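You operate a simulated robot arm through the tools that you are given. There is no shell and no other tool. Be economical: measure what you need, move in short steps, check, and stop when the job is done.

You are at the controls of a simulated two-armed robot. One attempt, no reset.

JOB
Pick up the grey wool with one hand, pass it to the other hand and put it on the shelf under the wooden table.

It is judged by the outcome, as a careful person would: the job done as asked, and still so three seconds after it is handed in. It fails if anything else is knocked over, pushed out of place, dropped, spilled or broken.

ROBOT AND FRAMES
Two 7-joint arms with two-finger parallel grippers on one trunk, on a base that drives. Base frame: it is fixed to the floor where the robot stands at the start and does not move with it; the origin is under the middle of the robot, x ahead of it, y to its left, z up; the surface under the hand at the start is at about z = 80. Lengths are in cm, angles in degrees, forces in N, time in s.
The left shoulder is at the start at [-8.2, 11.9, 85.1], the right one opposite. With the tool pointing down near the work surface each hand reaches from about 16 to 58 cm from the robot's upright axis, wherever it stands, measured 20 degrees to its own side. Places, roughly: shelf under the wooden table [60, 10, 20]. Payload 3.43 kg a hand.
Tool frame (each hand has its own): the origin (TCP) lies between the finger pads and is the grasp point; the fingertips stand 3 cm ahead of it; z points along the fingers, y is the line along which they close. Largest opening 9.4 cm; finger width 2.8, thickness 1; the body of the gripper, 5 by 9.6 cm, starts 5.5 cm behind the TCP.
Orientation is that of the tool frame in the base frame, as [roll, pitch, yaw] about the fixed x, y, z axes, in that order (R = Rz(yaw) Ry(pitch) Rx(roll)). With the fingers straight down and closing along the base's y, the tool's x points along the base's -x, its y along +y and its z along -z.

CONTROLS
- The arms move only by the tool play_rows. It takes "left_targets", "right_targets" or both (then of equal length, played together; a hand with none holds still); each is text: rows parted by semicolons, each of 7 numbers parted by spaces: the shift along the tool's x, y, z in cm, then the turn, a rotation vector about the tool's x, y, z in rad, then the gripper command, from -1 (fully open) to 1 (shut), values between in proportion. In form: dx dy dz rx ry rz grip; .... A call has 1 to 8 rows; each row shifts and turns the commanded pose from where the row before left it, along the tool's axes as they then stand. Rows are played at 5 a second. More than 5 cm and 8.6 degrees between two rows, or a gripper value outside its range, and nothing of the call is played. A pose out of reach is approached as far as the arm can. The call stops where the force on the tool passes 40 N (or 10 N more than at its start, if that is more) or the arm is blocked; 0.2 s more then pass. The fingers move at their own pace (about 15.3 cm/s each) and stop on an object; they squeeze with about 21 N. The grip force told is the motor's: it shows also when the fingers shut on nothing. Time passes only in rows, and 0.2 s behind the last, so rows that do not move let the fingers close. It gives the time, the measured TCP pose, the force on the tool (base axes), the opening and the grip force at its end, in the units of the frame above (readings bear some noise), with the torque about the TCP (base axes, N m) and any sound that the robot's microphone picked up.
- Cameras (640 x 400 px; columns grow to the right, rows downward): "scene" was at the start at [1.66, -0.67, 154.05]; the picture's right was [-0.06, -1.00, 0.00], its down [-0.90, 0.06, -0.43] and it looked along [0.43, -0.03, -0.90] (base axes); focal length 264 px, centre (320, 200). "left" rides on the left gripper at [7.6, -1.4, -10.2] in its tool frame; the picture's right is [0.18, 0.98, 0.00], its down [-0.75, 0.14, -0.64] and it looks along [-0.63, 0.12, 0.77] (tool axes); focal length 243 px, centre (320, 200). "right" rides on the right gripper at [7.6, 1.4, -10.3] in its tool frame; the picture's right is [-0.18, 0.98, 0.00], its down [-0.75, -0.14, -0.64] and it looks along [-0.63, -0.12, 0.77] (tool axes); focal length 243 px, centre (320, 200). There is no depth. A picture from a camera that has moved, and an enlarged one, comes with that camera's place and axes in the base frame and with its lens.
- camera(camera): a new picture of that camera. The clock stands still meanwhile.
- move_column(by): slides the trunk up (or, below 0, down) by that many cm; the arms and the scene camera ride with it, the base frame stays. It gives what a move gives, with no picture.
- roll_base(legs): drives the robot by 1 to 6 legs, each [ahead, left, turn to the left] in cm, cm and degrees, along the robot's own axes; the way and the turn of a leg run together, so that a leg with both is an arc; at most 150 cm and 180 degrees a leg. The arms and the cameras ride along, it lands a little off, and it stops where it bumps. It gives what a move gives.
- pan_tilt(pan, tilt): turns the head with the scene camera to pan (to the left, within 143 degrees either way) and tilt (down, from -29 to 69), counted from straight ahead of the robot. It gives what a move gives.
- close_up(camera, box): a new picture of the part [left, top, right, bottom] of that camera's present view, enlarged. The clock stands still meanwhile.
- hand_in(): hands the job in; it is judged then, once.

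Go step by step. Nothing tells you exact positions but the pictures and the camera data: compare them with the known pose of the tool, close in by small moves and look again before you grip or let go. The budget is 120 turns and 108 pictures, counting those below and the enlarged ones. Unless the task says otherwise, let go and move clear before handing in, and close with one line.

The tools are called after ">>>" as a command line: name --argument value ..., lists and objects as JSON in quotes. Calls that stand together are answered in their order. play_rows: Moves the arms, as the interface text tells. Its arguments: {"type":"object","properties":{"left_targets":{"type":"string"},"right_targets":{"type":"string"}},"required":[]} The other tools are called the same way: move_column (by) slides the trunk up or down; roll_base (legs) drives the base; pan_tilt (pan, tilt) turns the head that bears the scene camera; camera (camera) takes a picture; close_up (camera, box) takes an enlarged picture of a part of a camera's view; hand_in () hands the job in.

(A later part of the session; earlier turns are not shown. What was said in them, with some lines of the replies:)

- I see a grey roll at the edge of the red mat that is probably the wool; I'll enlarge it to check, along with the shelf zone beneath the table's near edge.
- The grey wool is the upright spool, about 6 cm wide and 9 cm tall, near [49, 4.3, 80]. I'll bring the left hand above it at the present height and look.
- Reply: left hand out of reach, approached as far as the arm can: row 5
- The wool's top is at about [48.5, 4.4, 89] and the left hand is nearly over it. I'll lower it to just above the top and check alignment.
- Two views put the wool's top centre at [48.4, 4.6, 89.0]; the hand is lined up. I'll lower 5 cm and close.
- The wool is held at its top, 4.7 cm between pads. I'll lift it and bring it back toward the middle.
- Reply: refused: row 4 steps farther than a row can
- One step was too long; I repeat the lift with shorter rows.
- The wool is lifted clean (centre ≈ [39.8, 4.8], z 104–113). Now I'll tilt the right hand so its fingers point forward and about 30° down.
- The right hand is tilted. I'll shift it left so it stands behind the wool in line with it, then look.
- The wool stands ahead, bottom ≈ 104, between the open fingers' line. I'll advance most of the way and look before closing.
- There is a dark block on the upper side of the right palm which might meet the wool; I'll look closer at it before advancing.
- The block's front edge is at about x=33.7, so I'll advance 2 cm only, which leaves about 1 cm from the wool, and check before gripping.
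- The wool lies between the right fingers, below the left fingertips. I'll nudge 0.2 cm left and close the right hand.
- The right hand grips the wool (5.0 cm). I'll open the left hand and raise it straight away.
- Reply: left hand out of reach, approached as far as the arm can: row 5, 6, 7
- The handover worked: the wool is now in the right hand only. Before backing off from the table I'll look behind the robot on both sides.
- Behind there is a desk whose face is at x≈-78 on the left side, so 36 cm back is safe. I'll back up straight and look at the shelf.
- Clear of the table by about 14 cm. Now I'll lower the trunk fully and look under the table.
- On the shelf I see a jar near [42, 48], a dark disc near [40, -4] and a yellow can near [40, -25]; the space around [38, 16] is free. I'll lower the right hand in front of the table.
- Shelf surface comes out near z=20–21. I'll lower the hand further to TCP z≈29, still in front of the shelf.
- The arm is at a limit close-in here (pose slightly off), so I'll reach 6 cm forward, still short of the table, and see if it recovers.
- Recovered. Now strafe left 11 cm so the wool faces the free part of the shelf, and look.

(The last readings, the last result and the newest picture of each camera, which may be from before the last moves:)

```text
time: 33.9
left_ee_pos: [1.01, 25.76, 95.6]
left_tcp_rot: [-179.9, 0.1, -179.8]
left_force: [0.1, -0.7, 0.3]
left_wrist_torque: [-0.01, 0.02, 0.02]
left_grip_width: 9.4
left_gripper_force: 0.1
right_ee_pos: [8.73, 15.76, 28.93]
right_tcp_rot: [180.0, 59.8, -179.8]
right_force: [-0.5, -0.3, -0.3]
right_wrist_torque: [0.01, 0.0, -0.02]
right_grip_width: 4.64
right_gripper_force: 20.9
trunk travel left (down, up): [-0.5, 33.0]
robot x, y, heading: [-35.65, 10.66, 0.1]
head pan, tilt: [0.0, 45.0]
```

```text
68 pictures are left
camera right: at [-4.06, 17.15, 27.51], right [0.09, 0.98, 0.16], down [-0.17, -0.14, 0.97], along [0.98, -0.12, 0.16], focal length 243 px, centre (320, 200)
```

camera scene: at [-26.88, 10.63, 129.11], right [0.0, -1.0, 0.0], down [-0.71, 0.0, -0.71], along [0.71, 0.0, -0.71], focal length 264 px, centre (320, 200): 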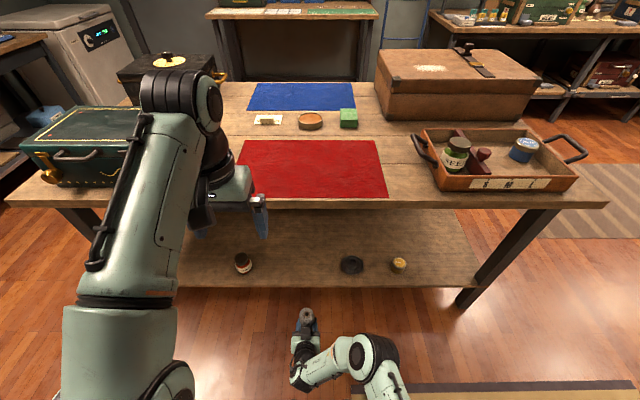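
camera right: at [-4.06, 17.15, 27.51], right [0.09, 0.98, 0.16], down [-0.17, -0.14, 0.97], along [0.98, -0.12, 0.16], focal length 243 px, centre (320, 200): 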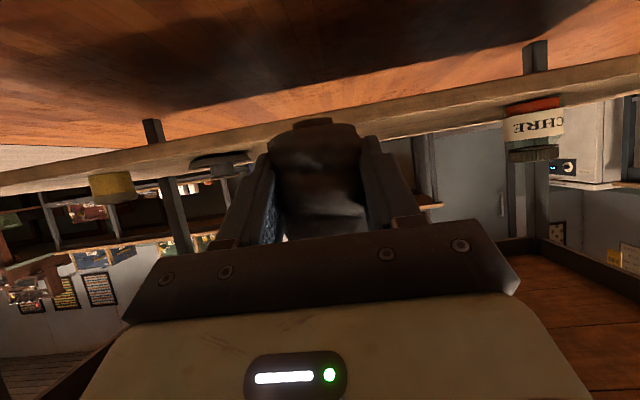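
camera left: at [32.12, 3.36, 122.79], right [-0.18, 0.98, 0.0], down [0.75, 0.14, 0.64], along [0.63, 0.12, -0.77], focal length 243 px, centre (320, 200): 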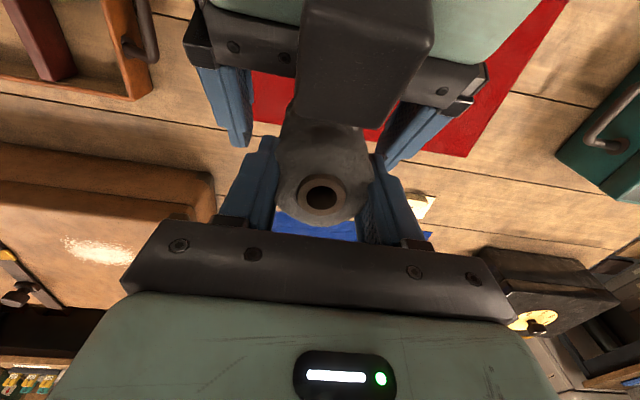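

Everything lines up: wool at y≈15.8 with the disc at y≈-4 and jar at y≈47. I'll enlarge the wrist view to measure the shelf's surface height.

>>> close_up --camera "right" --box '[360, 40, 560, 165]'

>>> close_up --camera "right" --box '[60, 110, 300, 260]'

>>> close_up --camera "scene" --box '[220, 220, 420, 345]'

```text
3.20 times, centred on (460, 102) of right
camera zoom: at [-4.06, 17.15, 27.51], right [0.09, 0.98, 0.16], down [-0.17, -0.14, 0.97], along [0.98, -0.12, 0.16], focal length 776 px, centre (-128, 512)
```

zoom: 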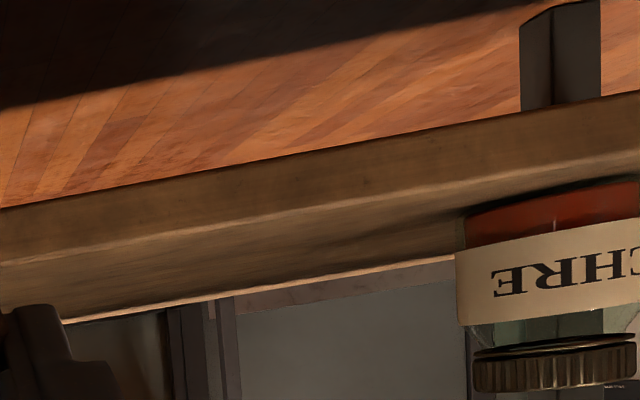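

```text
2.67 times, centred on (180, 185) of right
camera zoom: at [-4.06, 17.15, 27.51], right [0.09, 0.98, 0.16], down [-0.17, -0.14, 0.97], along [0.98, -0.12, 0.16], focal length 647 px, centre (693, 240)
```

zoom: 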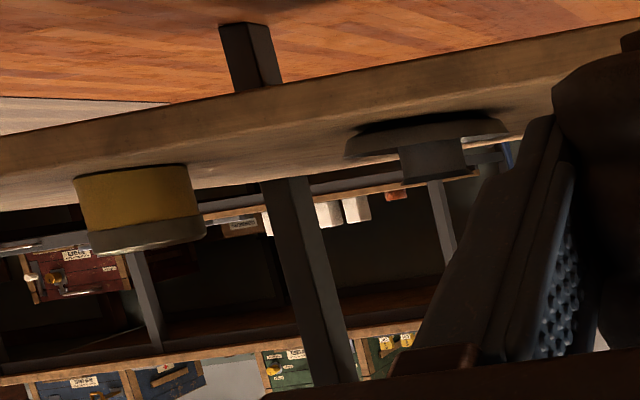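

```text
3.20 times, centred on (320, 282) of scene
camera zoom: at [-26.88, 10.63, 129.11], right [0.0, -1.0, 0.0], down [-0.71, 0.0, -0.71], along [0.71, 0.0, -0.71], focal length 844 px, centre (320, -64)
```

zoom: 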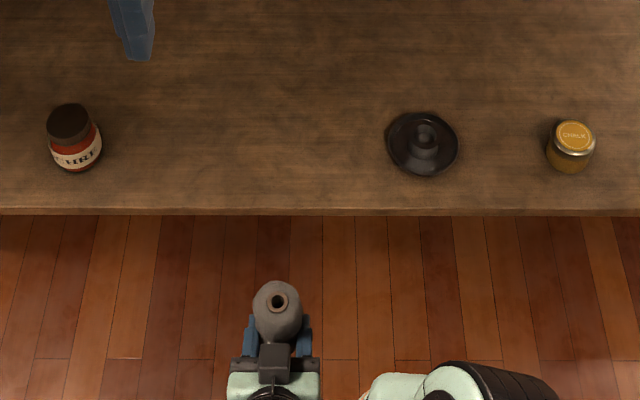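

The shelf's top comes out at z≈23.6 with its front edge at x≈26.5, so the wool's bottom must clear that. I'll raise 2 cm and reach 8 cm forward, then check the arm.

>>> play_rows --right_targets "-1.73 0 -1 0 0 0 1; -2 0 3.46 0 0 0 1; -2 0 3.46 0 0 0 1; 0 0 0 0 0 0 1"

>>> camera --camera "scene"

>>> camera --camera "right"

```text
time: 34.9
left_ee_pos: [1.03, 25.89, 95.67]
left_tcp_rot: [179.9, 0.2, -179.9]
left_force: [0.3, 0.3, -0.6]
left_wrist_torque: [-0.01, 0.01, 0.0]
left_grip_width: 9.41
left_gripper_force: 0.1
right_ee_pos: [16.92, 15.62, 30.89]
right_tcp_rot: [180.0, 59.6, -179.7]
right_force: [-0.1, 0.2, -0.2]
right_wrist_torque: [-0.01, 0.02, -0.05]
right_grip_width: 4.66
right_gripper_force: 20.9
trunk travel left (down, up): [-0.5, 33.0]
robot x, y, heading: [-35.53, 11.0, 0.2]
head pan, tilt: [0.0, 45.0]
```

```text
64 pictures are left
camera scene: at [-26.89, 10.63, 129.1], right [0.0, -1.0, 0.0], down [-0.71, 0.0, -0.71], along [0.71, 0.0, -0.71], focal length 264 px, centre (320, 200)
```

scene: 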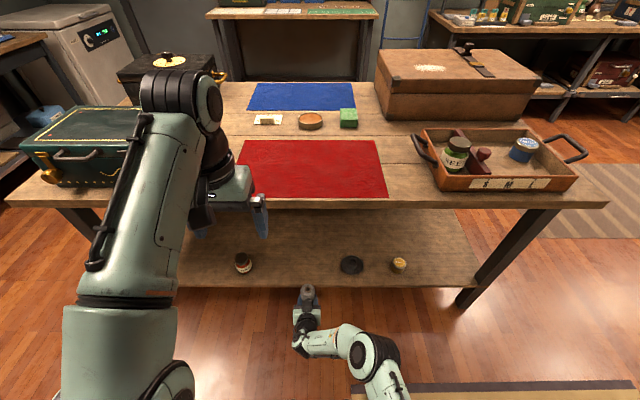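

```text
63 pictures are left
camera right: at [4.12, 16.99, 29.59], right [0.09, 0.98, 0.16], down [-0.17, -0.14, 0.97], along [0.98, -0.11, 0.16], focal length 243 px, centre (320, 200)
```

right: 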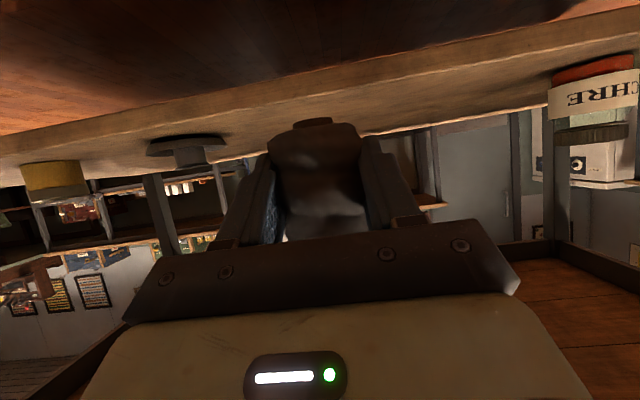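

Good clearance and pose. Driving forward 12 cm toward the shelf, then I'll check.

>>> roll_base --legs '[[12, 0, 0]]'

>>> camera --camera "right"

>>> camera --camera "scene"

```text
time: 36.1
left_ee_pos: [12.68, 25.85, 95.77]
left_tcp_rot: [-180.0, 0.1, -179.8]
left_force: [0.4, 0.4, -0.1]
left_wrist_torque: [-0.01, 0.03, -0.01]
left_grip_width: 9.39
left_gripper_force: 0.0
right_ee_pos: [28.59, 15.66, 31.12]
right_tcp_rot: [180.0, 59.7, -179.8]
right_force: [0.5, -1.4, 0.4]
right_wrist_torque: [0.03, -0.03, 0.04]
right_grip_width: 4.68
right_gripper_force: 20.8
trunk travel left (down, up): [-0.5, 33.0]
robot x, y, heading: [-23.62, 10.99, 0.3]
head pan, tilt: [0.0, 45.0]
```

```text
62 pictures are left
camera right: at [15.84, 17.05, 29.58], right [0.09, 0.98, 0.16], down [-0.17, -0.14, 0.97], along [0.98, -0.11, 0.16], focal length 243 px, centre (320, 200)
```

right: 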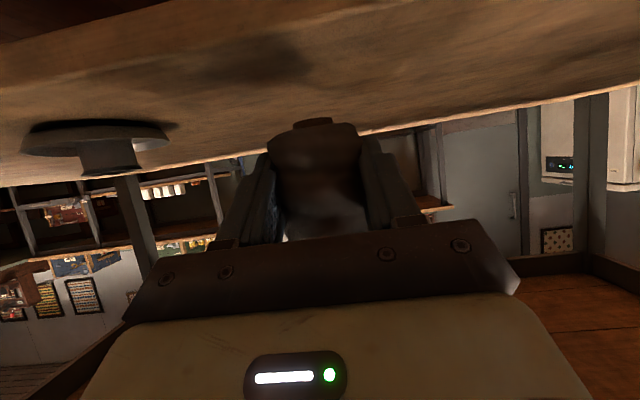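

```text
61 pictures are left
camera scene: at [-15.12, 10.68, 129.1], right [0.0, -1.0, 0.0], down [-0.71, 0.0, -0.71], along [0.71, 0.0, -0.71], focal length 264 px, centre (320, 200)
```

scene: 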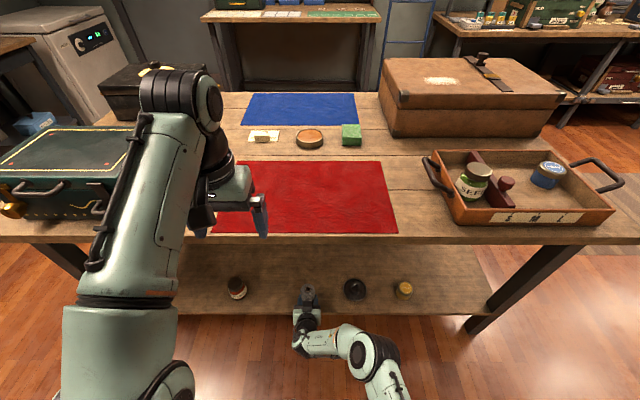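

The wool is over the shelf's front edge with room all round. Another 8 cm forward.

>>> roll_base --legs '[[8, 0, 0]]'

>>> camera --camera "right"

>>> close_up --camera "scene" --box '[200, 240, 440, 390]'

```text
time: 37.1
left_ee_pos: [20.68, 25.95, 95.67]
left_tcp_rot: [180.0, 0.0, -179.7]
left_force: [0.5, -0.1, 0.2]
left_wrist_torque: [-0.02, 0.07, 0.01]
left_grip_width: 9.4
left_gripper_force: 0.0
right_ee_pos: [36.54, 15.65, 31.04]
right_tcp_rot: [-180.0, 59.7, -179.8]
right_force: [-0.4, 0.5, -0.3]
right_wrist_torque: [0.02, -0.01, 0.01]
right_grip_width: 4.67
right_gripper_force: 20.8
trunk travel left (down, up): [-0.5, 33.0]
robot x, y, heading: [-15.86, 11.11, -0.0]
head pan, tilt: [0.0, 45.0]
```

```text
60 pictures are left
camera right: at [23.74, 17.06, 29.58], right [0.09, 0.98, 0.16], down [-0.17, -0.14, 0.97], along [0.98, -0.11, 0.16], focal length 243 px, centre (320, 200)
```

right: 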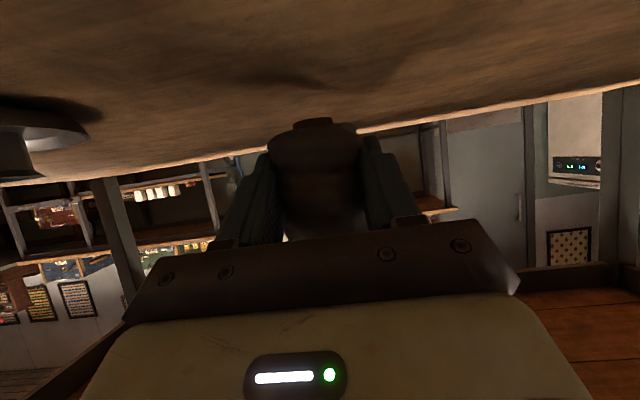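

```text
2.67 times, centred on (320, 315) of scene
camera zoom: at [-7.21, 10.71, 129.1], right [0.0, -1.0, 0.0], down [-0.71, 0.0, -0.71], along [0.71, 0.0, -0.71], focal length 704 px, centre (320, -107)
```

zoom: 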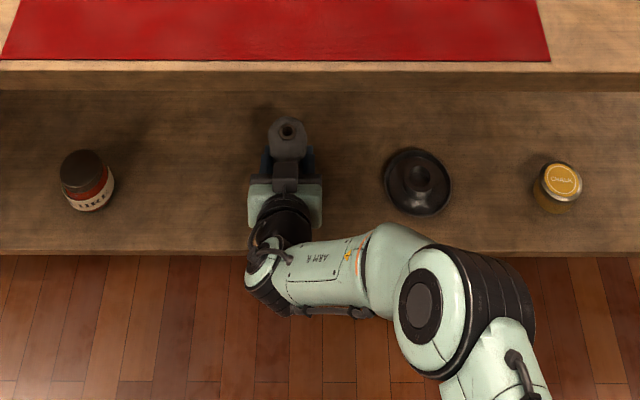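

The wool is about 11 cm inside the edge, clear of its neighbours. I'll lower it 2.5 cm and then feel for contact in small steps.

>>> play_rows --right_targets "0.87 0 0.5 0 0 0 1; 0.87 0 0.5 0 0 0 1; 0.43 0 0.25 0 0 0 1; 0 0 0 0 0 0 1"

>>> camera --camera "right"

```text
time: 38.1
left_ee_pos: [20.66, 25.84, 95.61]
left_tcp_rot: [-180.0, 0.1, -179.8]
left_force: [0.6, -1.0, -0.4]
left_wrist_torque: [0.02, -0.02, 0.0]
left_grip_width: 9.4
left_gripper_force: 0.1
right_ee_pos: [36.35, 15.69, 28.43]
right_tcp_rot: [-180.0, 59.8, -179.8]
right_force: [-0.3, 0.0, 0.3]
right_wrist_torque: [0.0, 0.01, 0.01]
right_grip_width: 4.67
right_gripper_force: 20.9
trunk travel left (down, up): [-0.5, 33.0]
robot x, y, heading: [-15.77, 11.0, 0.1]
head pan, tilt: [0.0, 45.0]
```

```text
58 pictures are left
camera right: at [23.67, 17.07, 27.08], right [0.09, 0.98, 0.16], down [-0.17, -0.14, 0.97], along [0.98, -0.11, 0.16], focal length 243 px, centre (320, 200)
```

right: 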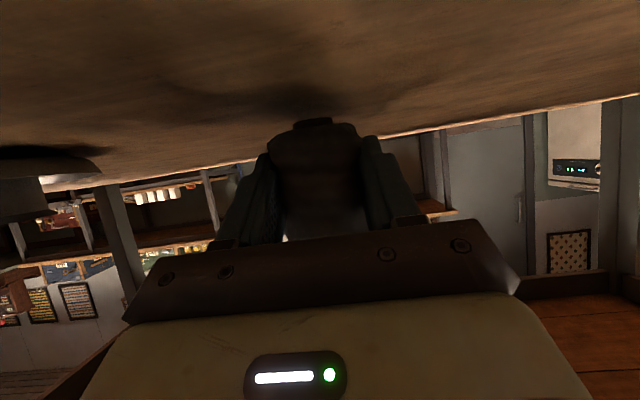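

Still a small gap to the shelf. Lowering 0.8 cm.

>>> play_rows --right_targets "0.35 0 0.2 0 0 0 1; 0.35 0 0.2 0 0 0 1; 0 0 0 0 0 0 1"

>>> close_up --camera "right" --box '[220, 60, 420, 185]'

```text
time: 38.9
left_ee_pos: [20.65, 25.95, 95.71]
left_tcp_rot: [-179.9, 0.1, -179.7]
left_force: [0.1, 0.0, -0.3]
left_wrist_torque: [-0.01, 0.01, -0.01]
left_grip_width: 9.39
left_gripper_force: 0.1
right_ee_pos: [36.37, 15.77, 27.79]
right_tcp_rot: [180.0, 59.8, -179.8]
right_force: [-0.5, -1.1, 0.6]
right_wrist_torque: [0.01, -0.03, -0.01]
right_grip_width: 4.65
right_gripper_force: 21.0
trunk travel left (down, up): [-0.5, 33.0]
robot x, y, heading: [-15.79, 10.87, 0.1]
head pan, tilt: [0.0, 45.0]
```

```text
3.20 times, centred on (320, 122) of right
camera zoom: at [23.72, 17.06, 26.31], right [0.09, 0.98, 0.16], down [-0.17, -0.14, 0.97], along [0.98, -0.11, 0.16], focal length 776 px, centre (320, 448)
```

zoom: 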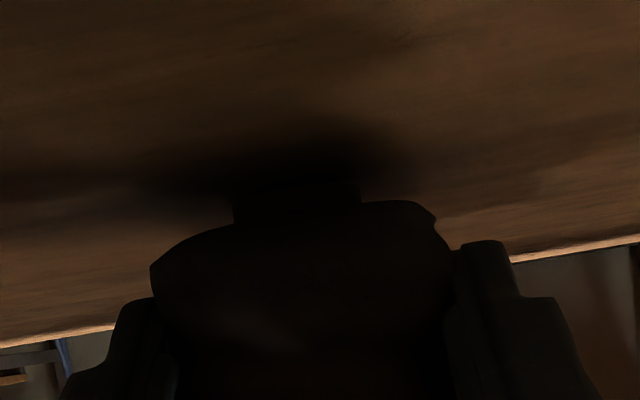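

Nearly touching: its shadow meets the core. I'll lower in 0.3 cm steps until force shows.

>>> play_rows --right_targets "0.26 0 0.15 0 0 0 1; 0 0 0 0 0 0 1"

>>> play_rows --right_targets "0.26 0 0.15 0 0 0 1; 0 0 0 0 0 0 1"

>>> close_up --camera "right" --box '[220, 60, 420, 185]'

```text
time: 39.5
left_ee_pos: [20.67, 25.86, 95.63]
left_tcp_rot: [180.0, 0.2, -179.8]
left_force: [-0.5, 0.5, 0.0]
left_wrist_torque: [0.02, 0.01, -0.01]
left_grip_width: 9.4
left_gripper_force: 0.0
right_ee_pos: [36.47, 15.7, 27.58]
right_tcp_rot: [180.0, 60.2, -179.8]
right_force: [-2.8, -1.1, 10.5]
right_wrist_torque: [-0.05, -0.15, 0.01]
right_grip_width: 4.7
right_gripper_force: 21.0
trunk travel left (down, up): [-0.5, 33.0]
robot x, y, heading: [-15.73, 10.75, 0.1]
head pan, tilt: [0.0, 45.0]
```

```text
time: 40.1
left_ee_pos: [20.43, 25.83, 95.79]
left_tcp_rot: [180.0, 0.3, -179.8]
left_force: [0.6, 0.9, -1.0]
left_wrist_torque: [0.01, 0.0, -0.03]
left_grip_width: 9.39
left_gripper_force: 0.0
right_ee_pos: [36.62, 15.6, 27.36]
right_tcp_rot: [179.9, 60.3, -179.8]
right_force: [-3.8, 0.4, 25.4]
right_wrist_torque: [-0.02, -0.51, -0.02]
right_grip_width: 4.68
right_gripper_force: 20.9
trunk travel left (down, up): [-0.5, 33.0]
robot x, y, heading: [-15.97, 10.99, 0.1]
head pan, tilt: [0.0, 45.0]
```

```text
3.20 times, centred on (320, 122) of right
camera zoom: at [23.9, 17.09, 25.89], right [0.09, 0.98, 0.16], down [-0.18, -0.14, 0.97], along [0.98, -0.12, 0.17], focal length 776 px, centre (320, 448)
```

zoom: 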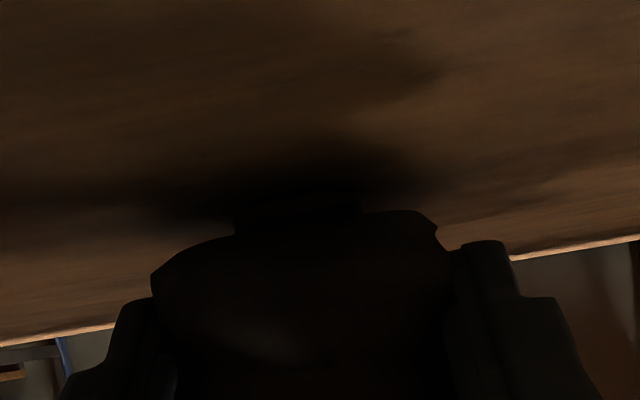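

Contact is made (25 N down). I'll ease up 0.3 cm, then open the fingers slowly.

>>> play_rows --right_targets "-0.28 0 -0.16 0 0 0 1; 0 0 0 0 0 0 1; 0 0 0 0 0 0 1"

>>> play_rows --right_targets "0 0 0 0 0 0 -0.1; 0 0 0 0 0 0 -0.4; 0 0 0 0 0 0 -0.8; 0 0 0 0 0 0 -1; 0 0 0 0 0 0 -1"

>>> camera --camera "right"

>>> close_up --camera "scene" --box '[200, 240, 440, 390]'

```text
time: 40.9
left_ee_pos: [20.5, 25.9, 95.63]
left_tcp_rot: [-179.9, 0.1, -179.7]
left_force: [-0.1, -0.3, -0.1]
left_wrist_torque: [-0.01, 0.02, 0.01]
left_grip_width: 9.41
left_gripper_force: 0.1
right_ee_pos: [36.42, 15.61, 27.46]
right_tcp_rot: [-179.9, 59.7, -179.7]
right_force: [5.7, -0.3, 10.5]
right_wrist_torque: [-0.04, -0.44, -0.03]
right_grip_width: 4.64
right_gripper_force: 21.2
trunk travel left (down, up): [-0.5, 33.0]
robot x, y, heading: [-16.14, 11.18, 0.2]
head pan, tilt: [0.0, 45.0]
```

```text
time: 42.1
left_ee_pos: [20.59, 25.97, 95.7]
left_tcp_rot: [-180.0, 0.2, -179.7]
left_force: [-0.3, 0.5, 0.1]
left_wrist_torque: [-0.02, 0.01, 0.0]
left_grip_width: 9.4
left_gripper_force: 0.1
right_ee_pos: [36.6, 15.81, 27.47]
right_tcp_rot: [-180.0, 59.8, -179.8]
right_force: [0.7, -0.8, 0.2]
right_wrist_torque: [-0.01, -0.01, 0.01]
right_grip_width: 9.4
right_gripper_force: 0.1
trunk travel left (down, up): [-0.5, 33.0]
robot x, y, heading: [-15.59, 11.24, 0.3]
head pan, tilt: [0.0, 45.0]
```

```text
55 pictures are left
camera right: at [23.74, 17.09, 26.0], right [0.09, 0.98, 0.16], down [-0.17, -0.14, 0.97], along [0.98, -0.11, 0.16], focal length 243 px, centre (320, 200)
```

right: 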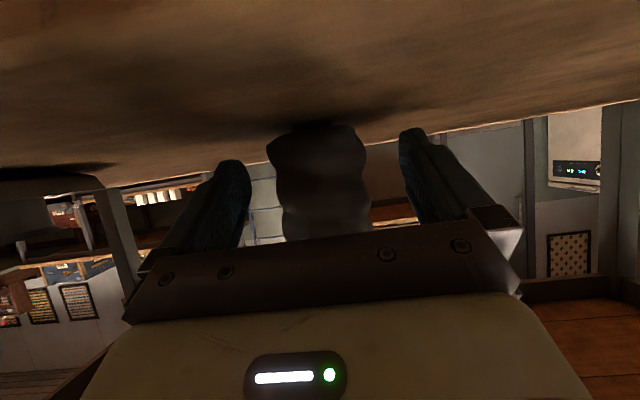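

```text
2.67 times, centred on (320, 315) of scene
camera zoom: at [-7.25, 10.7, 129.1], right [0.0, -1.0, 0.0], down [-0.71, 0.0, -0.71], along [0.71, 0.0, -0.71], focal length 704 px, centre (320, -107)
```

zoom: 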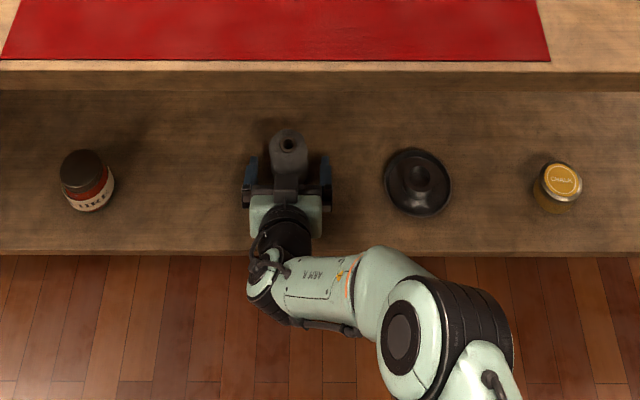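

The wool stands by itself on the shelf. I'll withdraw the open hand straight back.

>>> play_rows --right_targets "1 0 -1.73 0 0 0 -1; 1 0 -1.73 0 0 0 -1; 1 0 -1.73 0 0 0 -1; 1 0 -1.73 0 0 0 -1; 0 0 0 0 0 0 -1"

>>> roll_base --legs '[[-16, 0, 0]]'

>>> camera --camera "right"

>>> camera --camera "scene"

```text
time: 43.3
left_ee_pos: [20.79, 25.85, 95.71]
left_tcp_rot: [180.0, 0.0, -179.8]
left_force: [0.5, 0.4, -1.0]
left_wrist_torque: [0.0, 0.01, -0.03]
left_grip_width: 9.41
left_gripper_force: 0.0
right_ee_pos: [28.26, 15.65, 27.41]
right_tcp_rot: [-180.0, 59.8, -179.8]
right_force: [-0.3, 0.5, 0.1]
right_wrist_torque: [0.0, 0.02, 0.03]
right_grip_width: 9.41
right_gripper_force: 0.1
trunk travel left (down, up): [-0.5, 33.0]
robot x, y, heading: [-15.65, 11.01, 0.3]
head pan, tilt: [0.0, 45.0]
```

```text
time: 44.8
left_ee_pos: [4.83, 25.83, 95.61]
left_tcp_rot: [179.9, 0.1, -179.7]
left_force: [-0.7, -0.4, -0.8]
left_wrist_torque: [0.03, -0.04, 0.0]
left_grip_width: 9.4
left_gripper_force: 0.1
right_ee_pos: [12.34, 15.59, 27.39]
right_tcp_rot: [180.0, 59.8, -179.8]
right_force: [-0.6, -0.9, 0.2]
right_wrist_torque: [-0.01, -0.02, -0.05]
right_grip_width: 9.4
right_gripper_force: 0.1
trunk travel left (down, up): [-0.5, 33.0]
robot x, y, heading: [-31.73, 10.76, 0.1]
head pan, tilt: [0.0, 45.0]
```

```text
53 pictures are left
camera right: at [-0.34, 16.99, 25.99], right [0.09, 0.98, 0.16], down [-0.17, -0.14, 0.97], along [0.98, -0.11, 0.16], focal length 243 px, centre (320, 200)
```

right: 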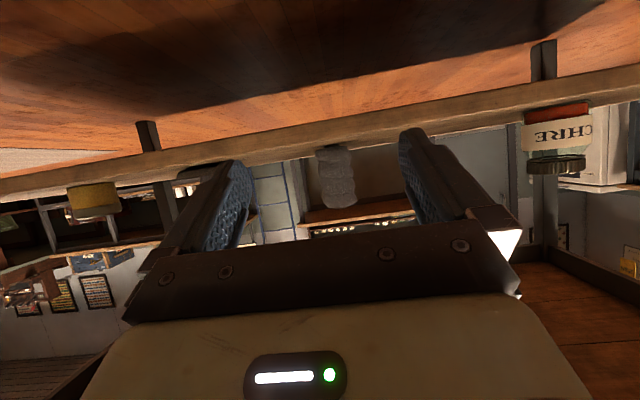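

```text
52 pictures are left
camera scene: at [-23.21, 10.65, 129.1], right [0.0, -1.0, 0.0], down [-0.71, 0.0, -0.71], along [0.71, 0.0, -0.71], focal length 264 px, centre (320, 200)
```

scene: 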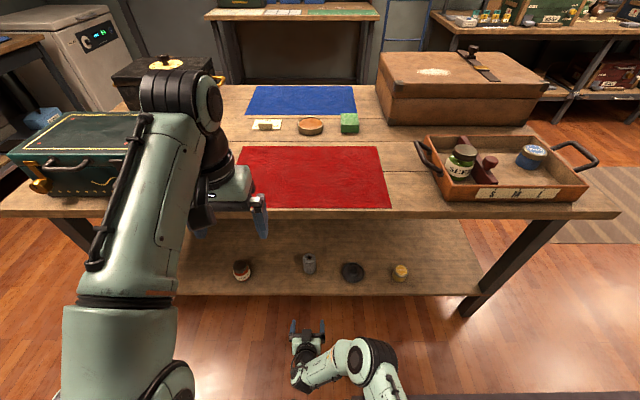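

The wool stands upright on the shelf, both hands are clear and everything else is where it was; I'm handing in.

>>> hand_in

```text
The job is handed in.
```

The job is handed in: I picked up the grey wool with the left hand, passed it to the right, and it now stands upright on the shelf under the wooden table. In the last pictures nothing else looked moved.
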